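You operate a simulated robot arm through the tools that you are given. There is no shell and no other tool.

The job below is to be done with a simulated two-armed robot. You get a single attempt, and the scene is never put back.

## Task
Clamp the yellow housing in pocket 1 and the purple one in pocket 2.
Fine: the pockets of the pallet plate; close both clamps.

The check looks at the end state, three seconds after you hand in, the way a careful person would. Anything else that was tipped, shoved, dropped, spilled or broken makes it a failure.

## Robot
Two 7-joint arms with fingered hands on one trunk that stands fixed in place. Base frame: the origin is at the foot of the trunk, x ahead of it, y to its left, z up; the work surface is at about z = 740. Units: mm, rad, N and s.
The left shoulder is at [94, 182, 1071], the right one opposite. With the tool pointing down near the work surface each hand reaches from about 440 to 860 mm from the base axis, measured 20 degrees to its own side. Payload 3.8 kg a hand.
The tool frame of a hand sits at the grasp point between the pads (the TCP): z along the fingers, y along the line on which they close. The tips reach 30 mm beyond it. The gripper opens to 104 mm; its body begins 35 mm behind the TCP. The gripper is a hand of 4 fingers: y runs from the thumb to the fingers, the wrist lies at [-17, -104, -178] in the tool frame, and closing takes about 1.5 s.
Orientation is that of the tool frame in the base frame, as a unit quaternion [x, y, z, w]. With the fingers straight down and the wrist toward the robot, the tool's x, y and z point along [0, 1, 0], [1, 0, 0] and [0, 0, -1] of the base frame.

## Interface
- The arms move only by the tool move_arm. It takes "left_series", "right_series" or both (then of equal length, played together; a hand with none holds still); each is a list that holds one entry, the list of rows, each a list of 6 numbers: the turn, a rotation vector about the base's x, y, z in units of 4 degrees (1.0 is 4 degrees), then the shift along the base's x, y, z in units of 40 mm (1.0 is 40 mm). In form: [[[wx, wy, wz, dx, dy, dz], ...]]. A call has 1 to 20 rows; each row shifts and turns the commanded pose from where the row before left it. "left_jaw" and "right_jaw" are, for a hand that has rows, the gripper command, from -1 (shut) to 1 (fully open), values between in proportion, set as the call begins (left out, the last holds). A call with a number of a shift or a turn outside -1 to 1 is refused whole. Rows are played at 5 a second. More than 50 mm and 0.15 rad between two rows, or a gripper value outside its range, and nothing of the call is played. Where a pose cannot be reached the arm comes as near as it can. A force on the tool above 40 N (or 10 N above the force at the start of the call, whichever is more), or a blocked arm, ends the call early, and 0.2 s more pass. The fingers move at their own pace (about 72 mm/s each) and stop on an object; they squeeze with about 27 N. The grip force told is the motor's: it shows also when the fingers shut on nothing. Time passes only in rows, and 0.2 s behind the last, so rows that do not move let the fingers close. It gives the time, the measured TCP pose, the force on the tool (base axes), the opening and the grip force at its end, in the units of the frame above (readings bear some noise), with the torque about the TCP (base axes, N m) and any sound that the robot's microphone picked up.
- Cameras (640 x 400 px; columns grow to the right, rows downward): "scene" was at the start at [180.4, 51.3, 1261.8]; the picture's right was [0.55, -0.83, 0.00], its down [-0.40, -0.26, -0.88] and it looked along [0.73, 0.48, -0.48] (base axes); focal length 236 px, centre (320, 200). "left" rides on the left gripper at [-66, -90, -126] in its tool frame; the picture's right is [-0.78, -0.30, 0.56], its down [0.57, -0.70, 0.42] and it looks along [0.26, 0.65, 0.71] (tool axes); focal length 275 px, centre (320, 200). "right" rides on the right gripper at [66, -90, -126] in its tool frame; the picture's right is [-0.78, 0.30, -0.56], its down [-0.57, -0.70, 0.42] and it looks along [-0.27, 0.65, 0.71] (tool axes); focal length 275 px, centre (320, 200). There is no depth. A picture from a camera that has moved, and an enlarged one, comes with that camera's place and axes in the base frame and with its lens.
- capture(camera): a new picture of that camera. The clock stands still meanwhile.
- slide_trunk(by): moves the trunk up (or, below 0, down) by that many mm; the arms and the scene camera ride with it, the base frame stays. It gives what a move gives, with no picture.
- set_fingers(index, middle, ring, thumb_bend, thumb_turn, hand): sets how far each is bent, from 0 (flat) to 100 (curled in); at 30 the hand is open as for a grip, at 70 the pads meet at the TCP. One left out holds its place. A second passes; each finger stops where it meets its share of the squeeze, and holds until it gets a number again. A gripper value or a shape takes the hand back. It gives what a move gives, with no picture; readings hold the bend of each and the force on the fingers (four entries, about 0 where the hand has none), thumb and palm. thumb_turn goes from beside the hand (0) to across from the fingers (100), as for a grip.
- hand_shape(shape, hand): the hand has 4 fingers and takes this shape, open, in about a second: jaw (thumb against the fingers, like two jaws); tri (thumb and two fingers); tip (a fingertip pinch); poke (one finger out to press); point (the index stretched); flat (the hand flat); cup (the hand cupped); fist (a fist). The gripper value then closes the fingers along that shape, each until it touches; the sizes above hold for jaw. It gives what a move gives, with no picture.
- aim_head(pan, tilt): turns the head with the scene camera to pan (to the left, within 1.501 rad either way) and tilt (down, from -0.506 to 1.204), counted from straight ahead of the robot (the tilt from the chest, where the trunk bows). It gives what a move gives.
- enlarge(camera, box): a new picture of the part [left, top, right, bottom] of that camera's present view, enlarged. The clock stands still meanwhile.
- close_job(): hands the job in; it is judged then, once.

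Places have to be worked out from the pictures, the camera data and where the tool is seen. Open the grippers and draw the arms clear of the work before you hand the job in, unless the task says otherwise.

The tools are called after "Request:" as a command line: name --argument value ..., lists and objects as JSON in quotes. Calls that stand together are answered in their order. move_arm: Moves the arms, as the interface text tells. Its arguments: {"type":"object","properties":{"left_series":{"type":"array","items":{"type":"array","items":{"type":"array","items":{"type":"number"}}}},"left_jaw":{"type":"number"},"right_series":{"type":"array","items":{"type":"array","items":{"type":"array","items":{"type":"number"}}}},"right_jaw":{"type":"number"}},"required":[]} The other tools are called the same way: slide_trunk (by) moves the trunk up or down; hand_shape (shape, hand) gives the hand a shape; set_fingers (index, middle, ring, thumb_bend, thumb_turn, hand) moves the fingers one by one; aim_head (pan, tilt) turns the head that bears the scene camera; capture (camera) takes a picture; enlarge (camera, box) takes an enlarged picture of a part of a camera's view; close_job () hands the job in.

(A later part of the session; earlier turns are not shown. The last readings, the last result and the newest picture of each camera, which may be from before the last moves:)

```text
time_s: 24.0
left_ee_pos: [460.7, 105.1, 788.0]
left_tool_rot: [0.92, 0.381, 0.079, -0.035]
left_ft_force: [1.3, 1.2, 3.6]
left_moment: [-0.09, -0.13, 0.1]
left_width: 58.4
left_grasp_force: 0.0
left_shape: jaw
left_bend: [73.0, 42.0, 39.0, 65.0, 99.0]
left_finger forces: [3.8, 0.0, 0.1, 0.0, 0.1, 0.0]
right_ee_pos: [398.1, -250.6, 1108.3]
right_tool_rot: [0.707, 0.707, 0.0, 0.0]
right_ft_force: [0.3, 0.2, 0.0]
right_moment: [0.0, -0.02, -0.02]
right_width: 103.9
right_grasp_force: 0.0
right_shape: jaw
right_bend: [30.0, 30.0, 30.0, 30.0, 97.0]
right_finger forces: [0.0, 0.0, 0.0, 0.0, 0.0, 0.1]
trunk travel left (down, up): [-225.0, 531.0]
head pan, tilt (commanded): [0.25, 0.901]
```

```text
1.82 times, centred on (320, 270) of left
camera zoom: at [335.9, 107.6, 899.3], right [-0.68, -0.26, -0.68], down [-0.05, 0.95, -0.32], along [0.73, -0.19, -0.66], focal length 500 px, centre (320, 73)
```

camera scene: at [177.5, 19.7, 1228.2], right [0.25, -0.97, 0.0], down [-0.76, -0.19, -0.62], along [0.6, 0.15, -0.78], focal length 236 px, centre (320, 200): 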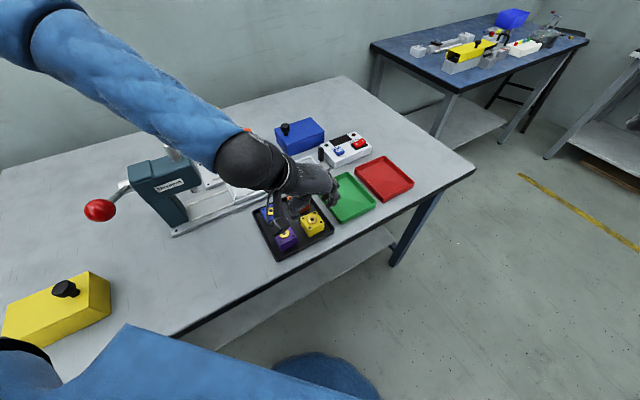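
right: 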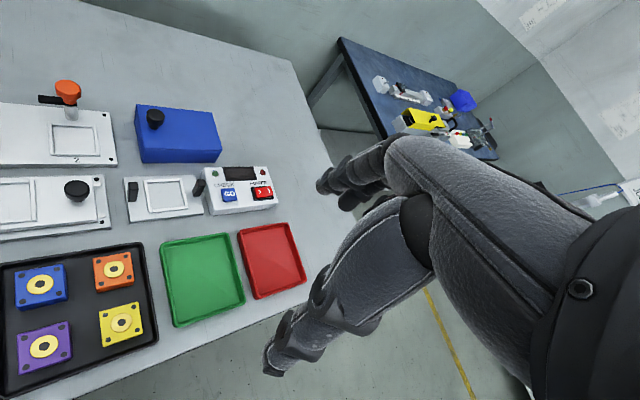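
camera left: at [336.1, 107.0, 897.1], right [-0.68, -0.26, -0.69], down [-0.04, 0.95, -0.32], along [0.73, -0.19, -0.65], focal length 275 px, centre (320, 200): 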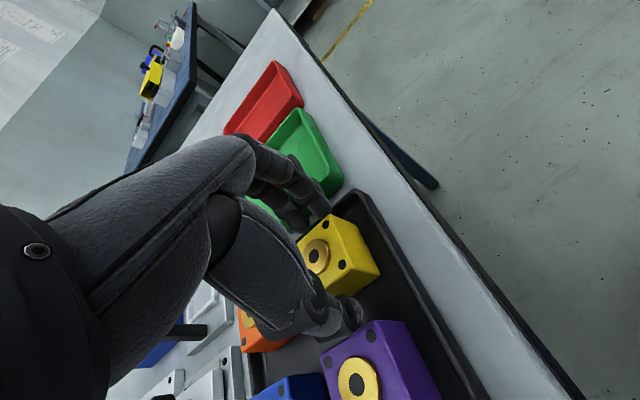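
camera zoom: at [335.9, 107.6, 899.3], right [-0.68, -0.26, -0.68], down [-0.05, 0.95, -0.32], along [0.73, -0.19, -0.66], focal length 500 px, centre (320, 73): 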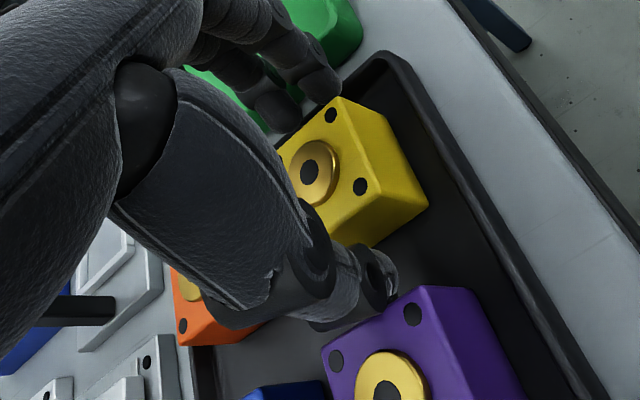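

A little contact (3.6 N) on the rim remains at z = 788. I want a side view of the fingers, so I'll bring the right arm's wrist camera around (yaw +75°) to look at the tray from the right, staying well away from the left hand.

Request:
move_arm --right_series '[[[0, 0, 0.987, 0, 0.23, -0.19], [0, 0, 0.987, 0, 0.23, -0.19], [0, 0, 0.987, 0, 0.23, -0.19], [0, 0, 0.987, 0, 0.23, -0.19], [0, 0, 0.987, 0, 0.23, -0.19], [0, 0, 0.987, 0, 0.23, -0.19], [0, 0, 0.987, 0, 0.23, -0.19], [0, 0, 0.987, 0, 0.23, -0.19], [0, 0, 0.987, 0, 0.23, -0.19], [0, 0, 0.987, 0, 0.23, -0.19], [0, 0, 0.987, 0, 0.23, -0.19], [0, 0, 0.987, 0, 0.23, -0.19], [0, 0, 0.987, 0, 0.23, -0.19], [0, 0, 0.987, 0, 0.23, -0.19], [0, 0, 0.987, 0, 0.23, -0.19], [0, 0, 0.987, 0, 0.23, -0.19], [0, 0, 0.987, 0, 0.23, -0.19], [0, 0, 0.987, 0, 0.23, -0.19], [0, 0, 0.987, 0, 0.23, -0.19], [0, 0, 0, 0, 0, 0]]]'

Request:
capture --camera "right"

```text
time_s: 28.2
left_ee_pos: [461.9, 105.6, 788.3]
left_tool_rot: [0.92, 0.382, 0.08, -0.034]
left_ft_force: [-0.3, 0.4, 0.0]
left_moment: [-0.02, 0.02, -0.02]
left_width: 58.5
left_grasp_force: 0.0
left_shape: jaw
left_bend: [73.0, 42.0, 39.0, 65.0, 99.0]
left_finger forces: [0.0, 0.1, 0.0, 0.1, 0.0, 0.0]
right_ee_pos: [399.2, -76.3, 962.7]
right_tool_rot: [0.13, 0.992, 0.0, 0.0]
right_ft_force: [0.0, 0.4, 0.5]
right_moment: [-0.01, 0.0, 0.0]
right_width: 103.7
right_grasp_force: 0.1
right_shape: jaw
right_bend: [30.0, 30.0, 30.0, 30.0, 97.0]
right_finger forces: [0.0, 0.1, 0.0, 0.0, 0.0, 0.0]
trunk travel left (down, up): [-225.0, 531.0]
head pan, tilt (commanded): [0.25, 0.901]
```

```text
taken
camera right: at [312.5, -146.0, 1088.5], right [0.83, 0.09, 0.56], down [0.37, -0.82, -0.42], along [0.42, 0.56, -0.71], focal length 275 px, centre (320, 200)
```

right: 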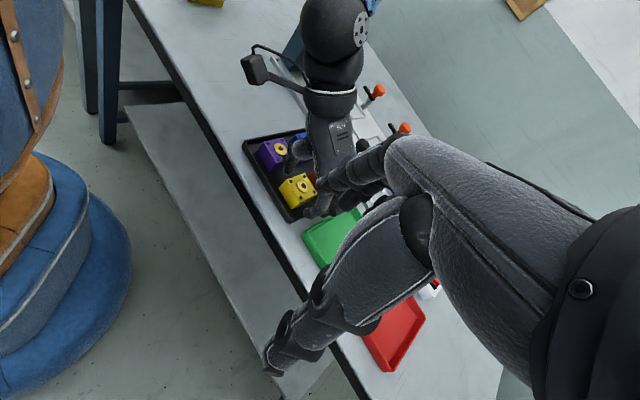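

Request:
enlarge --camera "right" --box '[240, 110, 370, 230]'

```text
3.33 times, centred on (305, 170) of right
camera zoom: at [312.5, -146.0, 1088.5], right [0.83, 0.09, 0.56], down [0.37, -0.82, -0.42], along [0.42, 0.56, -0.71], focal length 918 px, centre (370, 300)
```

zoom: 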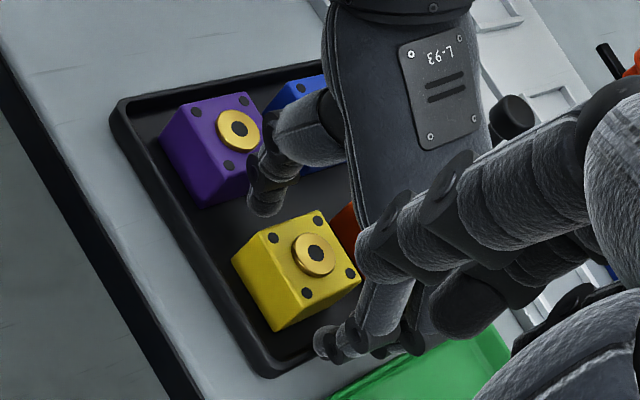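

The side view shows the thumb inside the purple–yellow gap and the fingers just outside yellow's far face, above the rim, with no contact force now. I'll close the left hand on yellow.

Request:
move_arm --left_series '[[[0, 0, 0, 0, 0, 0], [0, 0, 0, 0, 0, 0], [0, 0, 0, 0, 0, 0], [0, 0, 0, 0, 0, 0], [0, 0, 0, 0, 0, 0], [0, 0, 0, 0, 0, 0], [0, 0, 0, 0, 0, 0], [0, 0, 0, 0, 0, 0]]]' --left_jaw -1

Request:
enlarge --camera "right" --box '[240, 110, 370, 230]'

Request:
enlarge --camera "left" --box '[220, 160, 420, 380]'

```text
time_s: 30.0
left_ee_pos: [462.9, 105.2, 788.2]
left_tool_rot: [0.921, 0.381, 0.081, -0.034]
left_ft_force: [7.0, -7.4, 2.9]
left_moment: [-0.33, -0.38, 0.08]
left_width: 40.7
left_grasp_force: 27.2
left_shape: jaw
left_bend: [73.0, 47.0, 50.0, 76.0, 100.0]
left_finger forces: [15.4, 14.8, 0.1, 0.0, 19.6, 0.0]
right_ee_pos: [398.3, -76.6, 962.8]
right_tool_rot: [0.13, 0.992, 0.0, -0.001]
right_ft_force: [-0.6, 0.5, -0.6]
right_moment: [0.02, -0.02, -0.03]
right_width: 103.6
right_grasp_force: 0.0
right_shape: jaw
right_bend: [30.0, 30.0, 30.0, 30.0, 97.0]
right_finger forces: [0.0, 0.0, 0.0, 0.0, 0.1, 0.0]
trunk travel left (down, up): [-225.0, 531.0]
head pan, tilt (commanded): [0.25, 0.901]
```

```text
3.33 times, centred on (305, 170) of right
camera zoom: at [312.8, -146.8, 1088.4], right [0.83, 0.09, 0.56], down [0.37, -0.83, -0.43], along [0.42, 0.56, -0.71], focal length 918 px, centre (370, 300)
```

zoom: 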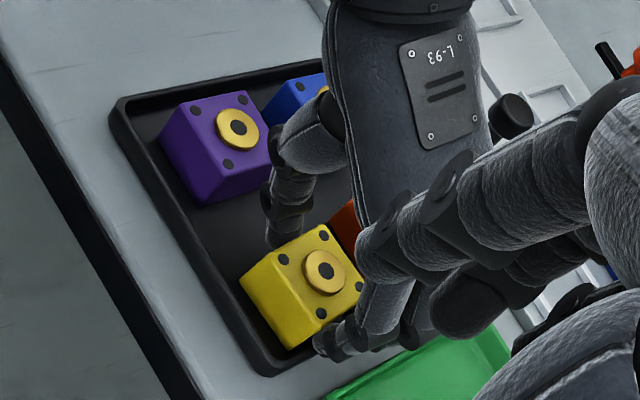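

```text
1.82 times, centred on (320, 270) of left
camera zoom: at [336.8, 106.7, 900.1], right [-0.68, -0.26, -0.68], down [-0.04, 0.95, -0.32], along [0.73, -0.19, -0.66], focal length 500 px, centre (320, 73)
```

zoom: 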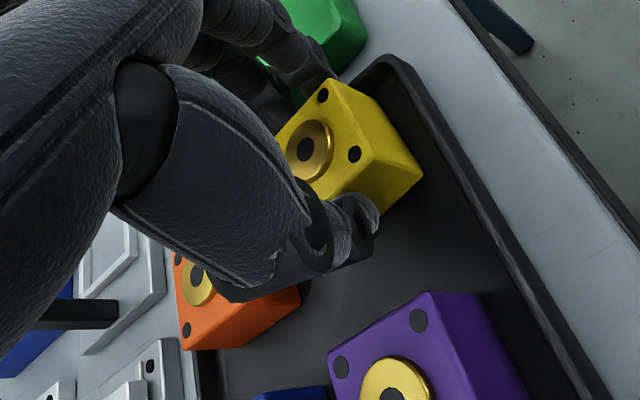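

Yellow is gripped (40.7 mm, index and middle plus thumb loaded). I'll lift it slowly 60 mm and check that it holds straight.

Request:
move_arm --left_series '[[[0, 0, 0, 0, 0, 0.15], [0, 0, 0, 0, 0, 0.25], [0, 0, 0, 0, 0, 0.5], [0, 0, 0, 0, 0, 0.6], [0, 0, 0, 0, 0, 0]]]'

Request:
enlarge --camera "right" --box '[240, 90, 380, 230]'

Request:
enlarge --camera "left" --box '[220, 160, 420, 380]'

```text
time_s: 31.2
left_ee_pos: [459.4, 106.7, 848.0]
left_tool_rot: [0.921, 0.381, 0.081, -0.034]
left_ft_force: [0.8, 0.0, -0.8]
left_moment: [0.02, 0.05, -0.01]
left_width: 39.4
left_grasp_force: 27.4
left_shape: jaw
left_bend: [74.0, 48.0, 50.0, 76.0, 100.0]
left_finger forces: [12.6, 11.5, 0.0, 0.0, 24.0, 0.1]
right_ee_pos: [398.5, -76.2, 963.7]
right_tool_rot: [0.13, 0.991, -0.001, 0.001]
right_ft_force: [-0.4, -0.9, -0.1]
right_moment: [0.01, 0.01, 0.02]
right_width: 103.9
right_grasp_force: 0.2
right_shape: jaw
right_bend: [30.0, 30.0, 30.0, 30.0, 97.0]
right_finger forces: [0.0, 0.0, 0.0, 0.0, 0.1, 0.0]
trunk travel left (down, up): [-225.0, 531.0]
head pan, tilt (commanded): [0.25, 0.901]
```

```text
2.86 times, centred on (310, 160) of right
camera zoom: at [312.7, -146.0, 1088.5], right [0.83, 0.09, 0.56], down [0.37, -0.83, -0.42], along [0.42, 0.56, -0.71], focal length 786 px, centre (349, 314)
```

zoom: 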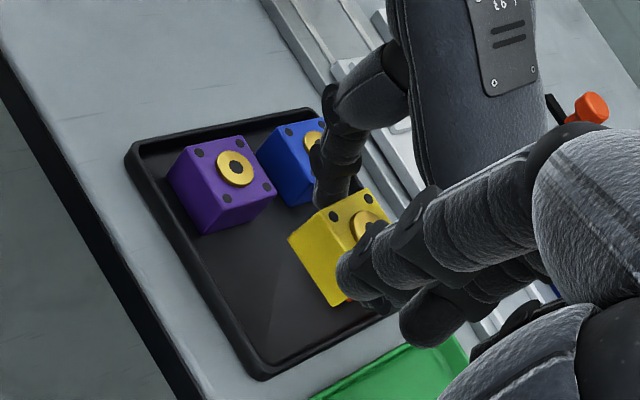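

```text
1.82 times, centred on (320, 270) of left
camera zoom: at [335.0, 107.5, 960.8], right [-0.68, -0.26, -0.68], down [-0.04, 0.95, -0.32], along [0.73, -0.19, -0.66], focal length 500 px, centre (320, 73)
```

zoom: 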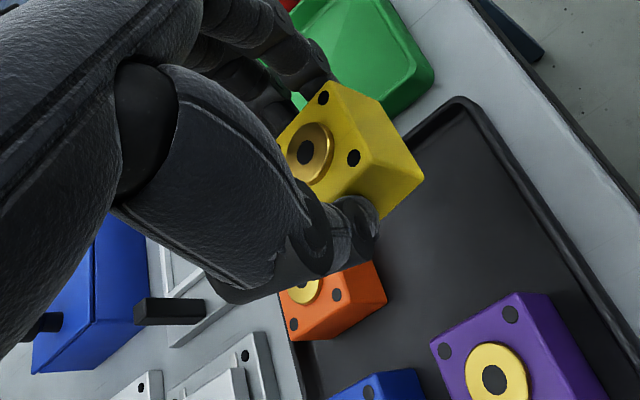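

Yellow is held securely; from the wrist view it sits about 10 mm fingerward of the TCP and turned about +5.7° relative to the hand. I'll lift on to z ≈ 970 and raise the trunk 100 mm so the forearm will pass above the press on the way to pocket 1.

Request:
move_arm --left_series '[[[0, 0, 0, 0, 0, 1], [0, 0, 0, 0, 0, 1], [0, 0, 0, 0, 0, 1], [0, 0, 0, 0, 0, 0]]]'

Request:
slide_trunk --by 100

Request:
move_arm --left_series '[[[0, 0, -0.178, 0.317, 0.969, 0], [0, 0, -0.178, 0.317, 0.969, 0], [0, 0, -0.178, 0.317, 0.969, 0], [0, 0, -0.178, 0.317, 0.969, 0], [0, 0, -0.178, 0.317, 0.969, 0], [0, 0, -0.178, 0.317, 0.969, 0], [0, 0, -0.178, 0.317, 0.969, 0], [0, 0, -0.178, 0.317, 0.969, 0], [0, 0, 0, 0, 0, 0]]]'

Request:
aim_head --pan 0.6 --tilt 0.75

Request:
capture --camera "scene"

```text
time_s: 32.2
left_ee_pos: [459.5, 106.2, 967.3]
left_tool_rot: [0.921, 0.381, 0.08, -0.033]
left_ft_force: [0.4, 0.2, -2.2]
left_moment: [0.01, 0.01, -0.02]
left_width: 39.3
left_grasp_force: 26.5
left_shape: jaw
left_bend: [74.0, 48.0, 50.0, 76.0, 100.0]
left_finger forces: [12.6, 11.5, 0.1, 0.0, 24.0, 0.1]
right_ee_pos: [399.0, -75.7, 962.0]
right_tool_rot: [0.131, 0.991, -0.001, 0.001]
right_ft_force: [-0.4, -1.2, -0.7]
right_moment: [0.0, 0.05, -0.03]
right_width: 103.7
right_grasp_force: 0.0
right_shape: jaw
right_bend: [30.0, 30.0, 30.0, 30.0, 97.0]
right_finger forces: [0.0, 0.1, 0.1, 0.0, 0.1, 0.0]
trunk travel left (down, up): [-225.0, 531.0]
head pan, tilt (commanded): [0.25, 0.901]
```

```text
time_s: 33.5
left_ee_pos: [461.2, 106.8, 1068.5]
left_tool_rot: [0.92, 0.382, 0.08, -0.034]
left_ft_force: [-0.2, -0.2, -2.1]
left_moment: [0.01, -0.01, 0.01]
left_width: 39.4
left_grasp_force: 27.3
left_shape: jaw
left_bend: [74.0, 48.0, 50.0, 76.0, 100.0]
left_finger forces: [12.7, 11.4, 0.1, 0.0, 24.0, 0.0]
right_ee_pos: [390.3, -75.6, 1072.9]
right_tool_rot: [0.131, 0.991, 0.002, 0.014]
right_ft_force: [0.6, -0.3, 0.1]
right_moment: [-0.01, -0.02, -0.03]
right_width: 103.6
right_grasp_force: 0.1
right_shape: jaw
right_bend: [30.0, 30.0, 30.0, 30.0, 97.0]
right_finger forces: [0.0, 0.0, 0.1, 0.0, 0.0, 0.1]
trunk travel left (down, up): [-325.0, 431.0]
head pan, tilt (commanded): [0.25, 0.901]
```

```text
time_s: 35.5
left_ee_pos: [563.4, 419.2, 1067.1]
left_tool_rot: [0.938, 0.335, 0.083, -0.029]
left_ft_force: [0.2, 0.0, -1.5]
left_moment: [0.01, -0.02, 0.01]
left_width: 39.4
left_grasp_force: 26.5
left_shape: jaw
left_bend: [74.0, 48.0, 50.0, 76.0, 100.0]
left_finger forces: [12.6, 11.3, 0.0, 0.0, 23.9, 0.1]
right_ee_pos: [390.4, -75.5, 1072.8]
right_tool_rot: [0.131, 0.991, 0.002, 0.013]
right_ft_force: [0.4, -0.2, 0.3]
right_moment: [0.01, 0.0, 0.0]
right_width: 103.8
right_grasp_force: 0.0
right_shape: jaw
right_bend: [30.0, 30.0, 30.0, 30.0, 97.0]
right_finger forces: [0.0, 0.1, 0.0, 0.0, 0.1, 0.0]
trunk travel left (down, up): [-325.0, 431.0]
head pan, tilt (commanded): [0.25, 0.901]
```

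```text
time_s: 36.4
left_ee_pos: [564.3, 417.8, 1067.5]
left_tool_rot: [0.938, 0.335, 0.083, -0.029]
left_ft_force: [0.4, -0.1, -1.4]
left_moment: [0.02, 0.03, 0.05]
left_width: 39.1
left_grasp_force: 26.9
left_shape: jaw
left_bend: [74.0, 48.0, 50.0, 76.0, 100.0]
left_finger forces: [12.6, 11.4, 0.0, 0.1, 24.0, 0.0]
right_ee_pos: [390.3, -75.5, 1072.5]
right_tool_rot: [0.131, 0.991, 0.002, 0.013]
right_ft_force: [0.1, -0.2, -0.1]
right_moment: [0.01, -0.02, -0.01]
right_width: 103.8
right_grasp_force: 0.0
right_shape: jaw
right_bend: [30.0, 30.0, 30.0, 30.0, 97.0]
right_finger forces: [0.0, 0.0, 0.1, 0.0, 0.1, 0.0]
trunk travel left (down, up): [-325.0, 431.0]
head pan, tilt (commanded): [0.6, 0.75]
```

```text
taken
camera scene: at [130.8, 48.0, 1342.2], right [0.56, -0.83, 0.0], down [-0.56, -0.39, -0.73], along [0.6, 0.41, -0.68], focal length 236 px, centre (320, 200)
```

scene: 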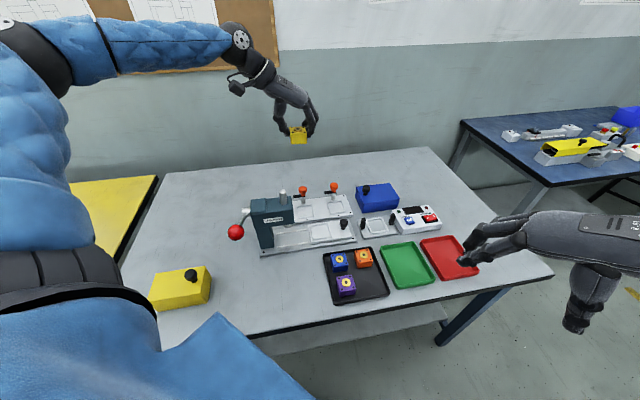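

The hand is above pocket 1 with yellow, and the arm passes high over the press. I'll zoom in on the held housing to measure its exact pose relative to the hand.

Request:
enlarge --camera "scene" --box '[264, 70, 340, 150]'

Request:
enlarge --camera "scene" --box '[282, 118, 316, 148]'

Request:
enlarge --camera "left" --box '[220, 160, 420, 380]'

```text
5.00 times, centred on (302, 110) of scene
camera zoom: at [130.8, 48.0, 1342.2], right [0.56, -0.83, 0.0], down [-0.56, -0.39, -0.73], along [0.6, 0.41, -0.68], focal length 1183 px, centre (410, 650)
```

zoom: 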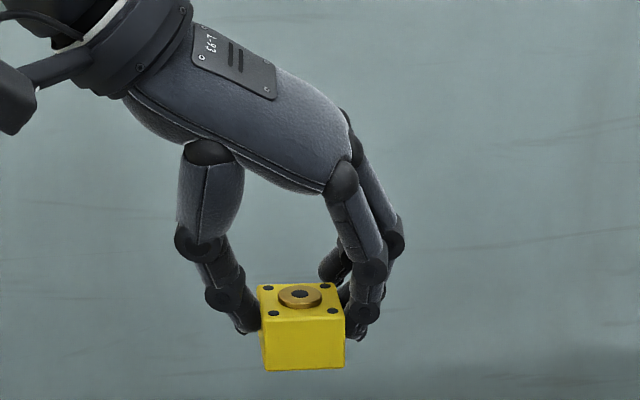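

```text
13.33 times, centred on (299, 133) of scene
camera zoom: at [130.8, 48.0, 1342.2], right [0.56, -0.83, 0.0], down [-0.56, -0.39, -0.73], along [0.6, 0.41, -0.68], focal length 3154 px, centre (600, 1093)
```

zoom: 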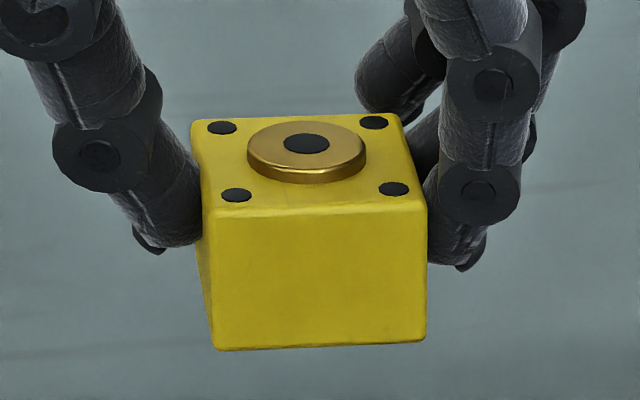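

```text
1.82 times, centred on (320, 270) of left
camera zoom: at [438.7, 432.7, 1179.7], right [-0.7, -0.19, -0.68], down [0.05, 0.95, -0.32], along [0.71, -0.26, -0.66], focal length 500 px, centre (320, 73)
```

zoom: 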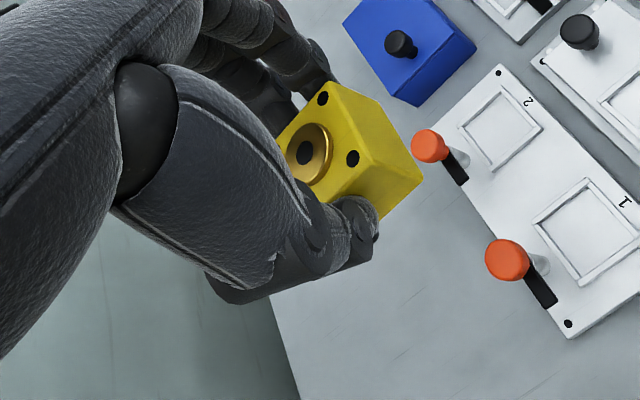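

Yellow is held with its yaw now about right, but it may be tilted by roughly 2–3° (finger side low). I'll zoom more to measure the tilt precisely.

Request:
enlarge --camera "scene" --box '[289, 124, 317, 146]'

Request:
enlarge --camera "right" --box '[240, 0, 440, 160]'

```text
16.00 times, centred on (303, 135) of scene
camera zoom: at [130.8, 48.0, 1342.2], right [0.56, -0.83, 0.0], down [-0.56, -0.39, -0.73], along [0.6, 0.41, -0.68], focal length 3785 px, centre (592, 1240)
```

zoom: 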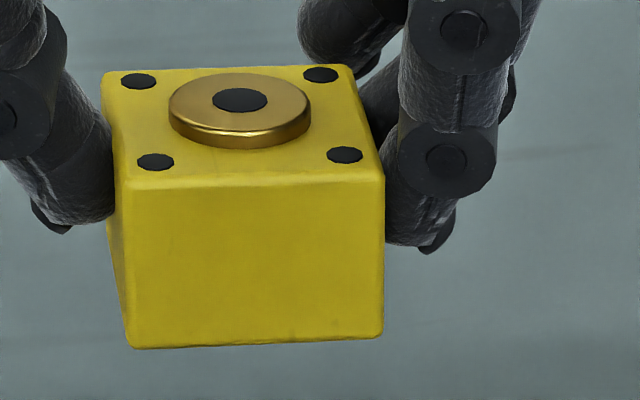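

```text
2.50 times, centred on (340, 80) of right
camera zoom: at [301.7, -145.0, 1196.2], right [0.81, 0.08, 0.58], down [0.38, -0.83, -0.41], along [0.44, 0.56, -0.7], focal length 688 px, centre (270, 500)
```

zoom: 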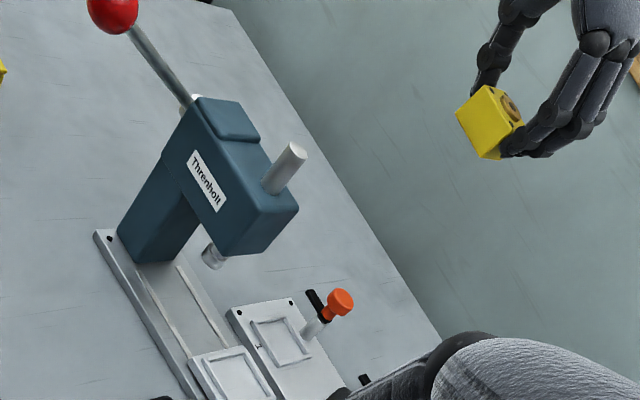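

Measured: housing centre (572.4, 419.6), yaw correct, tilted about 3° with the finger side low. I'll counter-rotate 3° about the cross axis, shift (-1.5, -7.3) mm and descend to TCP z ≈ 880 above pocket 1.

Request:
move_arm --left_series '[[[-0.265, -0.265, 0, -0.019, -0.091, -0.5], [-0.265, -0.265, 0, -0.019, -0.091, -0.8], [0, 0, 0, 0, 0, -0.9], [0, 0, 0, 0, 0, -0.9], [0, 0, 0, 0, 0, -0.9], [0, 0, 0, 0, 0, -0.7], [0, 0, 0, 0, 0, 0]]]'

Request:
capture --camera "scene"

Request:
capture --camera "left"

Request:
enlarge --camera "right" --box '[280, 0, 480, 160]'

```text
time_s: 38.0
left_ee_pos: [560.3, 411.9, 877.6]
left_tool_rot: [0.937, 0.337, 0.093, -0.005]
left_ft_force: [0.2, 0.4, -1.8]
left_moment: [-0.02, 0.01, -0.04]
left_width: 39.1
left_grasp_force: 26.8
left_shape: jaw
left_bend: [74.0, 48.0, 50.0, 76.0, 100.0]
left_finger forces: [12.5, 11.2, 0.0, 0.0, 23.9, 0.0]
right_ee_pos: [390.0, -74.6, 1072.9]
right_tool_rot: [0.131, 0.991, 0.002, 0.014]
right_ft_force: [-0.2, 0.3, -0.8]
right_moment: [0.01, 0.01, 0.0]
right_width: 103.7
right_grasp_force: 0.0
right_shape: jaw
right_bend: [30.0, 30.0, 30.0, 30.0, 97.0]
right_finger forces: [0.0, 0.0, 0.0, 0.1, 0.0, 0.0]
trunk travel left (down, up): [-325.0, 431.0]
head pan, tilt (commanded): [0.6, 0.75]
```

```text
taken
camera scene: at [130.5, 48.2, 1342.3], right [0.56, -0.83, 0.0], down [-0.56, -0.39, -0.73], along [0.6, 0.41, -0.68], focal length 236 px, centre (320, 200)
```

scene: 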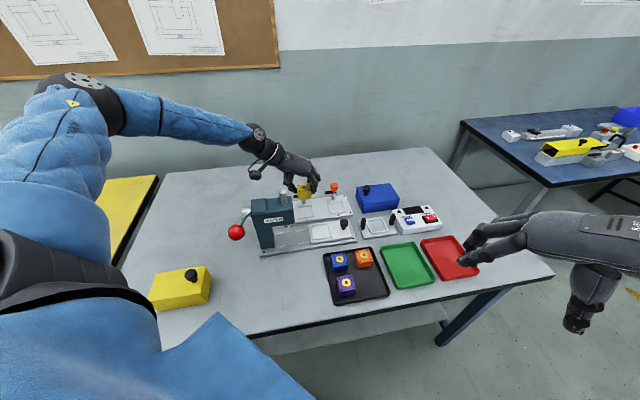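

```text
taken
camera left: at [431.6, 428.8, 984.2], right [-0.68, -0.22, -0.7], down [0.06, 0.93, -0.35], along [0.73, -0.28, -0.62], focal length 275 px, centre (320, 200)
```

left: 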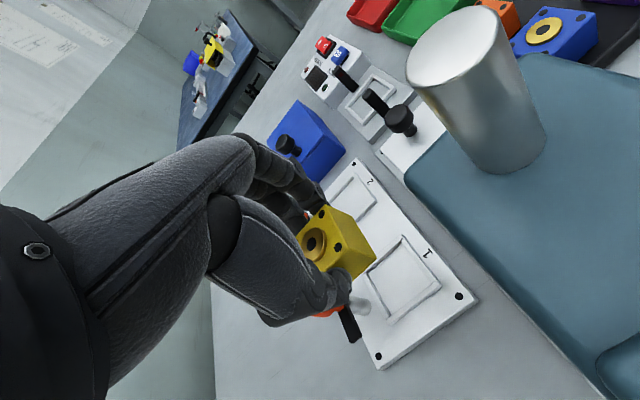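

```text
2.50 times, centred on (380, 80) of right
camera zoom: at [301.5, -144.8, 1196.3], right [0.81, 0.08, 0.58], down [0.38, -0.83, -0.41], along [0.44, 0.56, -0.7], focal length 688 px, centre (170, 500)
```

zoom: 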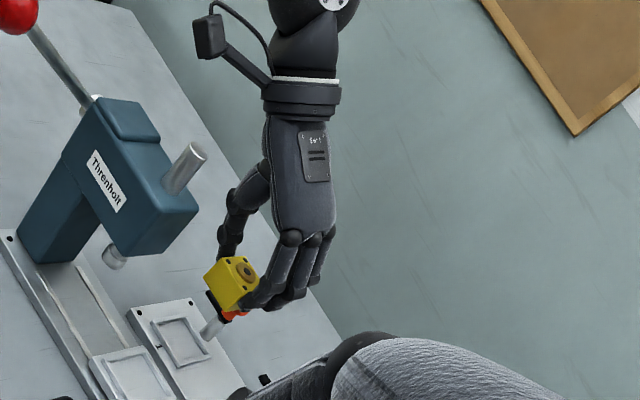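

I notice the wrist camera box hangs over the press head (z ≈ 900) when leaning this way, so at placing height in pocket 1 it would hit the press. I'll set yellow down temporarily in pocket 2, which is clear of the press, and regrip it with the opposite lean; first I move over pocket 2.

Request:
move_arm --left_series '[[[0, 0, 0, 0, 0, 0.5], [0, 0, 0, 0.65, -0.65, 0], [0, 0, 0, 0.65, -0.65, 0], [0, 0, 0, 0.645, -0.645, 0], [0, 0, 0, 0, 0, -0.5], [0, 0, 0, 0, 0, 0]]]'

Request:
capture --camera "scene"

Request:
enlarge --camera "scene" --box '[310, 170, 360, 218]'

```text
time_s: 39.4
left_ee_pos: [635.6, 329.5, 884.1]
left_tool_rot: [0.936, 0.338, 0.095, -0.006]
left_ft_force: [-0.3, -0.3, -1.2]
left_moment: [0.0, 0.03, -0.03]
left_width: 39.3
left_grasp_force: 27.4
left_shape: jaw
left_bend: [74.0, 48.0, 50.0, 76.0, 100.0]
left_finger forces: [12.6, 11.4, 0.0, 0.0, 23.9, 0.0]
left hand out of reach, approached as far as the arm can: row 5
right_ee_pos: [391.7, -75.3, 1072.4]
right_tool_rot: [0.131, 0.991, 0.001, 0.014]
right_ft_force: [-0.2, 0.0, -0.6]
right_moment: [0.03, 0.01, 0.0]
right_width: 103.8
right_grasp_force: 0.0
right_shape: jaw
right_bend: [30.0, 30.0, 30.0, 30.0, 97.0]
right_finger forces: [0.0, 0.1, 0.0, 0.0, 0.0, 0.0]
trunk travel left (down, up): [-325.0, 431.0]
head pan, tilt (commanded): [0.6, 0.75]
```

```text
taken
camera scene: at [131.2, 47.5, 1342.2], right [0.56, -0.83, 0.0], down [-0.56, -0.39, -0.73], along [0.6, 0.41, -0.68], focal length 236 px, centre (320, 200)
```

scene: 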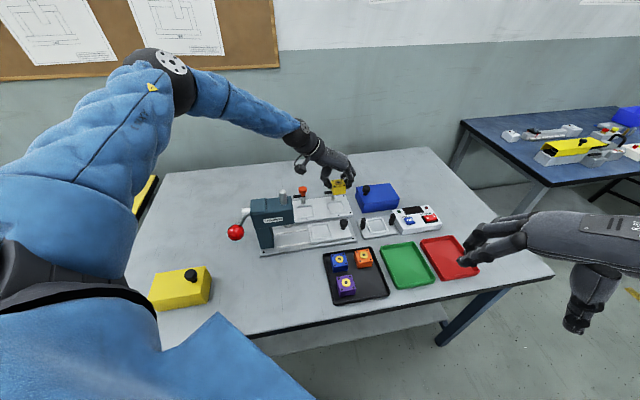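

```text
8.33 times, centred on (335, 194) of scene
camera zoom: at [131.2, 47.5, 1342.2], right [0.56, -0.83, 0.0], down [-0.56, -0.39, -0.73], along [0.6, 0.41, -0.68], focal length 1971 px, centre (195, 250)
```

zoom: 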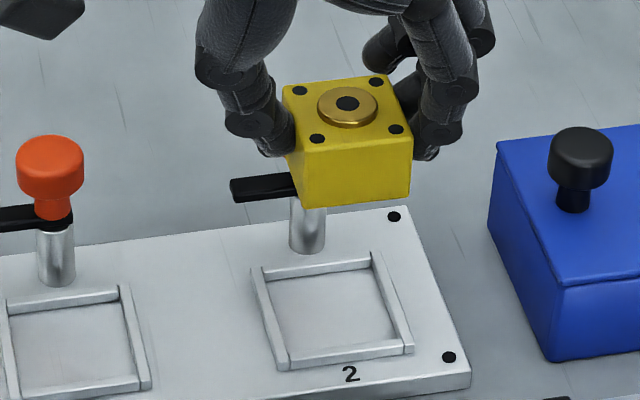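

At this trunk height the hand can't get lower over pocket 2. I'll raise the hand 120 mm and bring the trunk down 100 mm again.

Request:
move_arm --left_series '[[[0, 0, 0, 0, 0, 1], [0, 0, 0, 0, 0, 1], [0, 0, 0, 0, 0, 1], [0, 0, 0, 0, 0, 0]]]'

Request:
slide_trunk --by -100

Request:
capture --camera "scene"

Request:
enlarge --camera "scene" --box '[310, 130, 360, 178]'

```text
time_s: 40.4
left_ee_pos: [633.8, 331.3, 1006.3]
left_tool_rot: [0.937, 0.337, 0.093, -0.006]
left_ft_force: [-0.9, 0.3, -1.0]
left_moment: [-0.01, -0.02, 0.0]
left_width: 39.3
left_grasp_force: 27.2
left_shape: jaw
left_bend: [74.0, 48.0, 50.0, 76.0, 100.0]
left_finger forces: [12.4, 11.3, 0.1, 0.1, 23.6, 0.0]
right_ee_pos: [390.3, -75.0, 1072.3]
right_tool_rot: [0.131, 0.991, 0.0, 0.014]
right_ft_force: [-0.1, 0.1, -0.8]
right_moment: [0.02, -0.01, 0.0]
right_width: 103.2
right_grasp_force: 0.1
right_shape: jaw
right_bend: [30.0, 30.0, 30.0, 30.0, 97.0]
right_finger forces: [0.1, 0.0, 0.0, 0.1, 0.0, 0.0]
trunk travel left (down, up): [-325.0, 431.0]
head pan, tilt (commanded): [0.6, 0.75]
```

```text
time_s: 41.7
left_ee_pos: [633.9, 330.1, 905.8]
left_tool_rot: [0.937, 0.337, 0.093, -0.006]
left_ft_force: [-0.1, 0.6, -1.3]
left_moment: [0.02, 0.0, 0.0]
left_width: 39.1
left_grasp_force: 26.7
left_shape: jaw
left_bend: [74.0, 48.0, 50.0, 76.0, 100.0]
left_finger forces: [12.5, 11.2, 0.0, 0.1, 23.6, 0.1]
right_ee_pos: [389.8, -75.3, 973.4]
right_tool_rot: [0.133, 0.991, 0.001, 0.014]
right_ft_force: [-0.4, 0.7, -0.5]
right_moment: [0.01, -0.02, 0.01]
right_width: 104.0
right_grasp_force: 0.2
right_shape: jaw
right_bend: [30.0, 30.0, 30.0, 30.0, 97.0]
right_finger forces: [0.2, 0.1, 0.0, 0.1, 0.0, 0.0]
trunk travel left (down, up): [-225.0, 531.0]
head pan, tilt (commanded): [0.6, 0.75]
```

```text
taken
camera scene: at [172.4, 47.9, 1240.3], right [0.56, -0.83, 0.0], down [-0.56, -0.39, -0.73], along [0.6, 0.41, -0.68], focal length 236 px, centre (320, 200)
```

scene: 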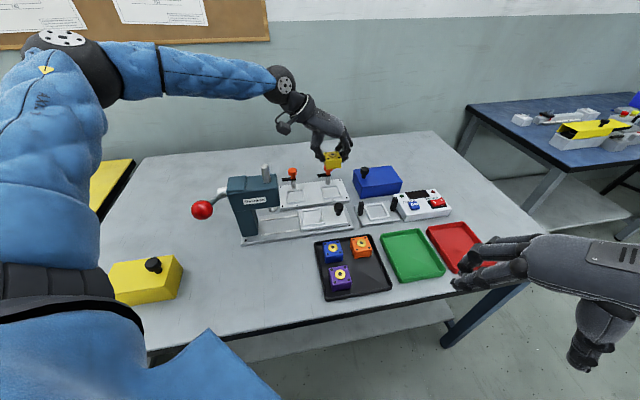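

```text
8.33 times, centred on (335, 154) of scene
camera zoom: at [172.4, 47.9, 1240.3], right [0.56, -0.83, 0.0], down [-0.56, -0.39, -0.73], along [0.6, 0.41, -0.68], focal length 1971 px, centre (195, 583)
```

zoom: 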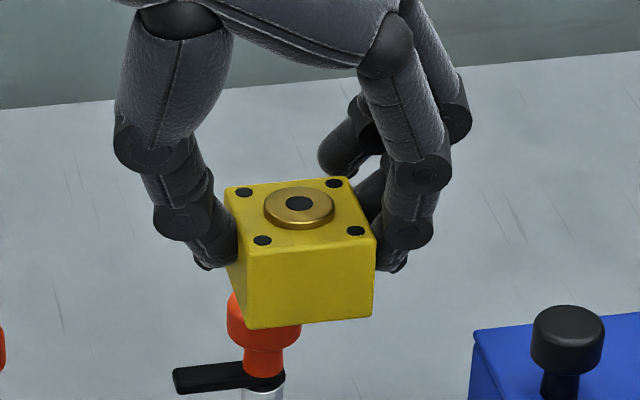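

The housing now reads nearly level and at yaw ~0; I want a finer zoom to fix its exact position before lowering into pocket 2.

Request:
enlarge --camera "scene" --box '[322, 146, 348, 174]'

Request:
enlarge --camera "scene" --box '[310, 172, 350, 206]'

```text
14.29 times, centred on (335, 160) of scene
camera zoom: at [172.4, 47.9, 1240.3], right [0.56, -0.83, 0.0], down [-0.56, -0.39, -0.73], along [0.6, 0.41, -0.68], focal length 3379 px, centre (106, 771)
```

zoom: 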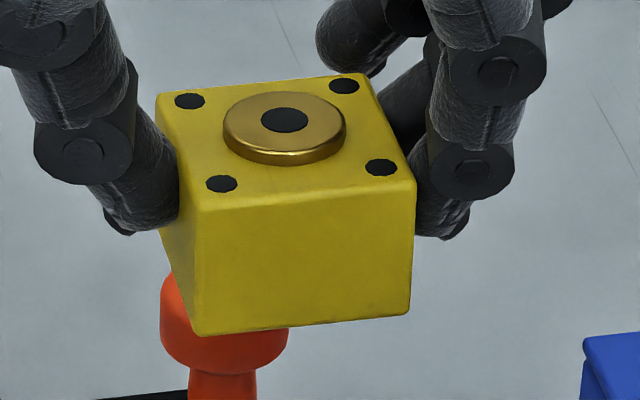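

```text
11.76 times, centred on (330, 189) of scene
camera zoom: at [172.4, 47.9, 1240.3], right [0.56, -0.83, 0.0], down [-0.56, -0.39, -0.73], along [0.6, 0.41, -0.68], focal length 2783 px, centre (202, 329)
```

zoom: 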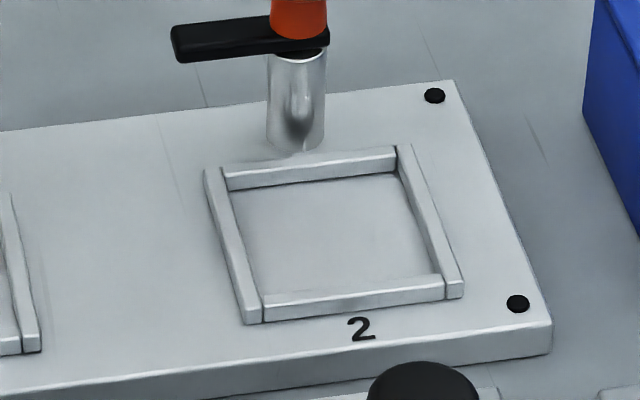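

I estimate the housing centre at about (641, 328), so pocket 2 needs a shift of about (+8.8, +5.0) mm. I'll shift and lower to TCP z ≈ 823, leaving the housing some 20 mm above the ribs, and check again.

Request:
move_arm --left_series '[[[0, 0, 0, 0.11, 0.0625, -0.4], [0, 0, 0, 0.11, 0.0625, -0.6], [0, 0, 0, 0, 0, -0.6], [0, 0, 0, 0, 0, -0.47], [0, 0, 0, 0, 0, 0], [0, 0, 0, 0, 0, 0]]]'

Request:
enlarge --camera "scene" --box '[312, 160, 356, 206]'

Request:
capture --camera "left"

```text
time_s: 43.1
left_ee_pos: [643.3, 334.6, 821.4]
left_tool_rot: [0.937, 0.336, 0.094, -0.005]
left_ft_force: [0.4, -0.1, -0.9]
left_moment: [0.01, 0.0, 0.0]
left_width: 39.0
left_grasp_force: 27.3
left_shape: jaw
left_bend: [74.0, 48.0, 50.0, 76.0, 100.0]
left_finger forces: [12.4, 11.3, 0.0, 0.0, 23.7, 0.1]
right_ee_pos: [390.4, -75.0, 973.1]
right_tool_rot: [0.131, 0.991, 0.001, 0.013]
right_ft_force: [0.2, 0.3, 0.8]
right_moment: [-0.01, 0.0, 0.0]
right_width: 103.7
right_grasp_force: 0.1
right_shape: jaw
right_bend: [30.0, 30.0, 30.0, 30.0, 97.0]
right_finger forces: [0.0, 0.1, 0.0, 0.0, 0.0, 0.1]
trunk travel left (down, up): [-225.0, 531.0]
head pan, tilt (commanded): [0.6, 0.75]
```

```text
8.70 times, centred on (334, 183) of scene
camera zoom: at [173.1, 48.0, 1240.0], right [0.56, -0.83, 0.0], down [-0.56, -0.39, -0.73], along [0.6, 0.41, -0.68], focal length 2057 px, centre (198, 348)
```

zoom: 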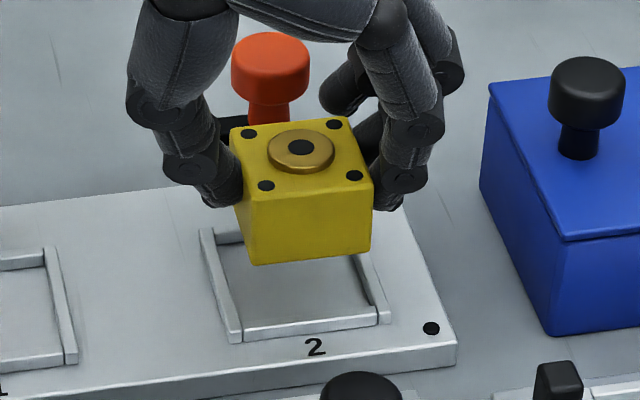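

```text
taken
camera left: at [514.3, 352.8, 929.2], right [-0.68, -0.22, -0.7], down [0.06, 0.93, -0.35], along [0.73, -0.28, -0.62], focal length 275 px, centre (320, 200)
```

left: 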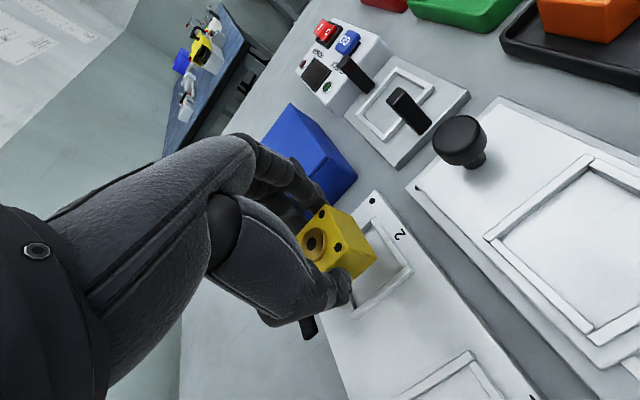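

At this height the housing centre reads (651.9, 333.4) against pocket 2 at (649.7, 333.2). I'll shift -2 mm in x and lower 20 mm, then look.

Request:
move_arm --left_series '[[[0, 0, 0, -0.05, 0, 0], [0, 0, 0, 0, 0, -0.25], [0, 0, 0, 0, 0, -0.25], [0, 0, 0, 0, 0, 0]]]'

Request:
enlarge --camera "scene" --box '[316, 170, 348, 206]'

```text
time_s: 44.1
left_ee_pos: [641.7, 334.6, 804.4]
left_tool_rot: [0.937, 0.337, 0.093, -0.006]
left_ft_force: [0.7, 0.0, -1.8]
left_moment: [0.02, 0.03, -0.03]
left_width: 39.3
left_grasp_force: 26.9
left_shape: jaw
left_bend: [74.0, 48.0, 50.0, 76.0, 100.0]
left_finger forces: [12.4, 11.2, 0.1, 0.0, 23.7, 0.0]
right_ee_pos: [390.6, -75.6, 971.7]
right_tool_rot: [0.132, 0.991, 0.001, 0.014]
right_ft_force: [0.5, 0.0, -0.3]
right_moment: [0.04, 0.0, 0.0]
right_width: 103.6
right_grasp_force: 0.2
right_shape: jaw
right_bend: [30.0, 30.0, 30.0, 30.0, 97.0]
right_finger forces: [0.1, 0.0, 0.1, 0.0, 0.0, 0.0]
trunk travel left (down, up): [-225.0, 531.0]
head pan, tilt (commanded): [0.6, 0.75]
```

```text
11.11 times, centred on (332, 188) of scene
camera zoom: at [173.1, 48.0, 1240.0], right [0.56, -0.83, 0.0], down [-0.56, -0.39, -0.73], along [0.6, 0.41, -0.68], focal length 2628 px, centre (187, 333)
```

zoom: 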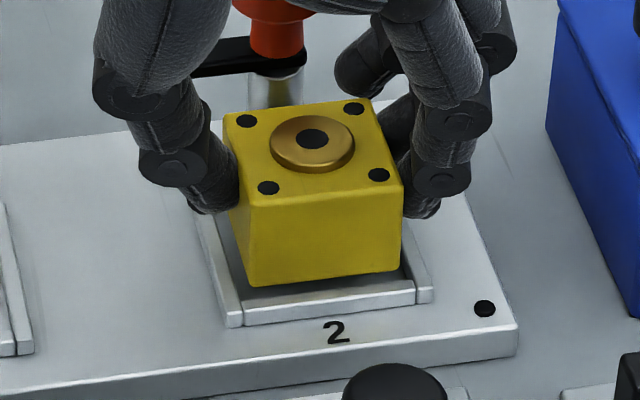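

The housing hangs centred over pocket 2 about 8 mm above the floor. I'll lower in 2 mm steps until contact.

Request:
move_arm --left_series '[[[0, 0, 0, 0, 0, -0.05], [0, 0, 0, 0, 0, -0.05], [0, 0, 0, 0, 0, -0.05], [0, 0, 0, 0, 0, -0.05], [0, 0, 0, 0, 0, 0]]]'

Request:
enlarge --camera "scene" --box '[316, 170, 348, 206]'

```text
time_s: 45.3
left_ee_pos: [641.2, 335.2, 796.4]
left_tool_rot: [0.936, 0.337, 0.096, -0.004]
left_ft_force: [4.7, 2.6, 11.2]
left_moment: [-0.16, -0.09, 0.13]
left_width: 39.0
left_grasp_force: 27.5
left_shape: jaw
left_bend: [74.0, 48.0, 50.0, 76.0, 100.0]
left_finger forces: [14.3, 11.9, 0.0, 0.0, 25.0, 0.0]
right_ee_pos: [390.3, -74.9, 972.6]
right_tool_rot: [0.131, 0.991, 0.002, 0.014]
right_ft_force: [0.3, 0.0, -0.2]
right_moment: [0.04, 0.03, 0.0]
right_width: 103.7
right_grasp_force: 0.0
right_shape: jaw
right_bend: [30.0, 30.0, 30.0, 30.0, 97.0]
right_finger forces: [0.0, 0.0, 0.1, 0.0, 0.1, 0.1]
trunk travel left (down, up): [-225.0, 531.0]
head pan, tilt (commanded): [0.6, 0.75]
```

```text
11.11 times, centred on (332, 188) of scene
camera zoom: at [172.3, 47.7, 1240.3], right [0.56, -0.83, 0.0], down [-0.56, -0.39, -0.73], along [0.6, 0.41, -0.68], focal length 2628 px, centre (187, 333)
```

zoom: 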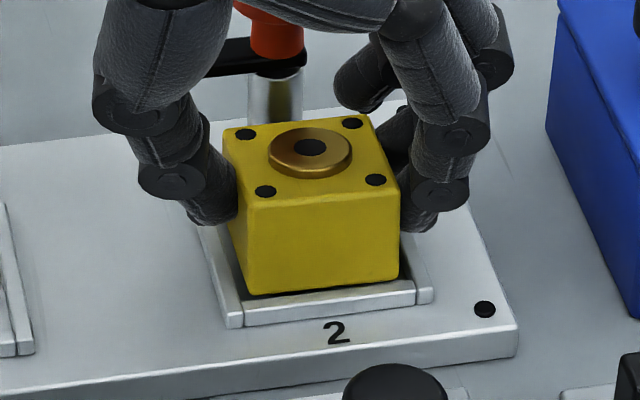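

The near bottom edge is resting on the near rib (force pushes +v, contact about 20 mm to the near side), so the housing is about 4 mm too close. I'll lift 10 mm, shift 4.5 mm along +v, and lower again.

Request:
move_arm --left_series '[[[0, 0, 0, 0, 0, 0.25], [0, 0, 0, 0.08, 0.08, 0], [0, 0, 0, 0, 0, -0.15], [0, 0, 0, 0, 0, 0], [0, 0, 0, 0, 0, 0]]]'

Request:
enlarge --camera "scene" --box '[316, 170, 348, 206]'

```text
time_s: 46.5
left_ee_pos: [644.2, 338.3, 797.5]
left_tool_rot: [0.937, 0.336, 0.093, -0.007]
left_ft_force: [-0.3, 0.5, -1.7]
left_moment: [-0.02, 0.03, 0.02]
left_width: 39.2
left_grasp_force: 27.0
left_shape: jaw
left_bend: [74.0, 48.0, 50.0, 76.0, 100.0]
left_finger forces: [12.9, 11.0, 0.0, 0.1, 24.1, 0.1]
right_ee_pos: [391.0, -75.2, 972.1]
right_tool_rot: [0.131, 0.991, 0.001, 0.014]
right_ft_force: [1.0, -0.3, 0.8]
right_moment: [-0.01, 0.0, 0.01]
right_width: 103.9
right_grasp_force: 0.1
right_shape: jaw
right_bend: [30.0, 30.0, 30.0, 30.0, 97.0]
right_finger forces: [0.1, 0.1, 0.1, 0.1, 0.1, 0.0]
trunk travel left (down, up): [-225.0, 531.0]
head pan, tilt (commanded): [0.6, 0.75]
```

```text
11.11 times, centred on (332, 188) of scene
camera zoom: at [173.1, 48.0, 1240.0], right [0.56, -0.83, 0.0], down [-0.56, -0.39, -0.73], along [0.6, 0.41, -0.68], focal length 2628 px, centre (187, 333)
```

zoom: 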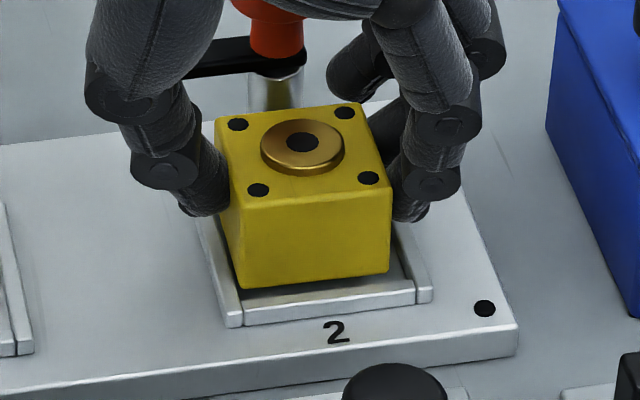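

The housing is free again; its front edge now reads v ≈ 678 and it sits about 2 mm too far left (-u). I'll shift (+0.4, -2.5) mm and lower gently until it seats.

Request:
move_arm --left_series '[[[0, 0, 0, 0.01, -0.0625, 0], [0, 0, 0, 0, 0, -0.05], [0, 0, 0, 0, 0, -0.05], [0, 0, 0, 0, 0, 0]]]'

Request:
enlarge --camera "scene" --box '[316, 170, 348, 206]'

```text
time_s: 47.5
left_ee_pos: [643.8, 336.0, 794.2]
left_tool_rot: [0.937, 0.338, 0.094, -0.006]
left_ft_force: [-0.4, -1.2, 0.6]
left_moment: [0.04, -0.01, 0.02]
left_width: 39.3
left_grasp_force: 27.2
left_shape: jaw
left_bend: [74.0, 48.0, 50.0, 76.0, 100.0]
left_finger forces: [13.0, 11.6, 0.1, 0.0, 24.8, 0.1]
right_ee_pos: [389.7, -76.2, 972.7]
right_tool_rot: [0.131, 0.991, 0.002, 0.013]
right_ft_force: [0.6, -0.4, 0.1]
right_moment: [0.0, -0.02, -0.01]
right_width: 103.8
right_grasp_force: 0.1
right_shape: jaw
right_bend: [30.0, 30.0, 30.0, 30.0, 97.0]
right_finger forces: [0.0, 0.1, 0.1, 0.0, 0.0, 0.1]
trunk travel left (down, up): [-225.0, 531.0]
head pan, tilt (commanded): [0.6, 0.75]
```

```text
11.11 times, centred on (332, 188) of scene
camera zoom: at [172.7, 47.8, 1240.1], right [0.56, -0.83, 0.0], down [-0.56, -0.39, -0.73], along [0.6, 0.41, -0.68], focal length 2628 px, centre (187, 333)
```

zoom: 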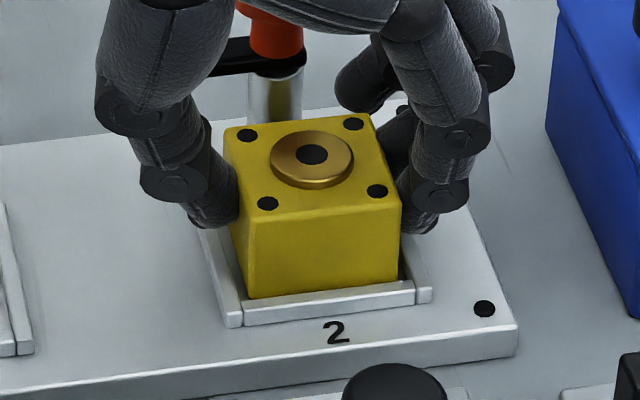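

Now the top face is level again and only light contact shows. I'll press down another 2–3 mm in small steps to seat it.

Request:
move_arm --left_series '[[[0, 0, 0, 0, 0, -0.03], [0, 0, 0, 0, 0, -0.03], [0, 0, 0, 0, 0, -0.03], [0, 0, 0, 0, 0, 0]]]'

Request:
enlarge --camera "scene" --box '[316, 170, 348, 206]'

```text
time_s: 48.5
left_ee_pos: [643.6, 334.9, 793.5]
left_tool_rot: [0.937, 0.337, 0.096, -0.005]
left_ft_force: [-2.2, -0.2, 14.4]
left_moment: [0.03, -0.03, 0.04]
left_width: 39.4
left_grasp_force: 27.2
left_shape: jaw
left_bend: [74.0, 48.0, 50.0, 76.0, 100.0]
left_finger forces: [12.6, 12.4, 0.0, 0.0, 26.8, 0.1]
right_ee_pos: [390.2, -75.5, 972.9]
right_tool_rot: [0.132, 0.991, 0.003, 0.015]
right_ft_force: [-0.8, 0.0, 0.4]
right_moment: [0.01, -0.01, 0.01]
right_width: 103.4
right_grasp_force: 0.0
right_shape: jaw
right_bend: [30.0, 30.0, 30.0, 30.0, 97.0]
right_finger forces: [0.1, 0.0, 0.0, 0.1, 0.1, 0.0]
trunk travel left (down, up): [-225.0, 531.0]
head pan, tilt (commanded): [0.6, 0.75]
```

```text
11.11 times, centred on (332, 188) of scene
camera zoom: at [171.2, 47.3, 1240.5], right [0.56, -0.83, 0.0], down [-0.56, -0.38, -0.73], along [0.6, 0.41, -0.68], focal length 2628 px, centre (187, 333)
```

zoom: 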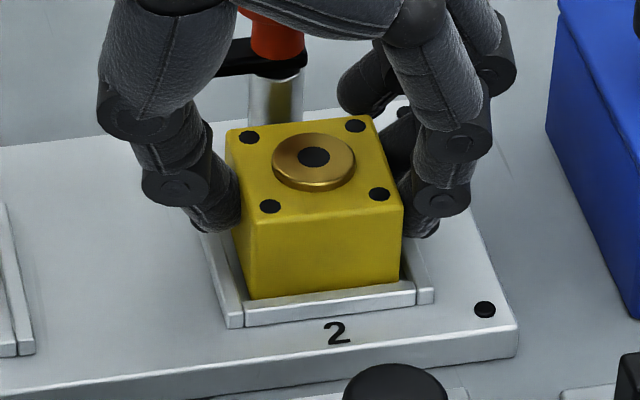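

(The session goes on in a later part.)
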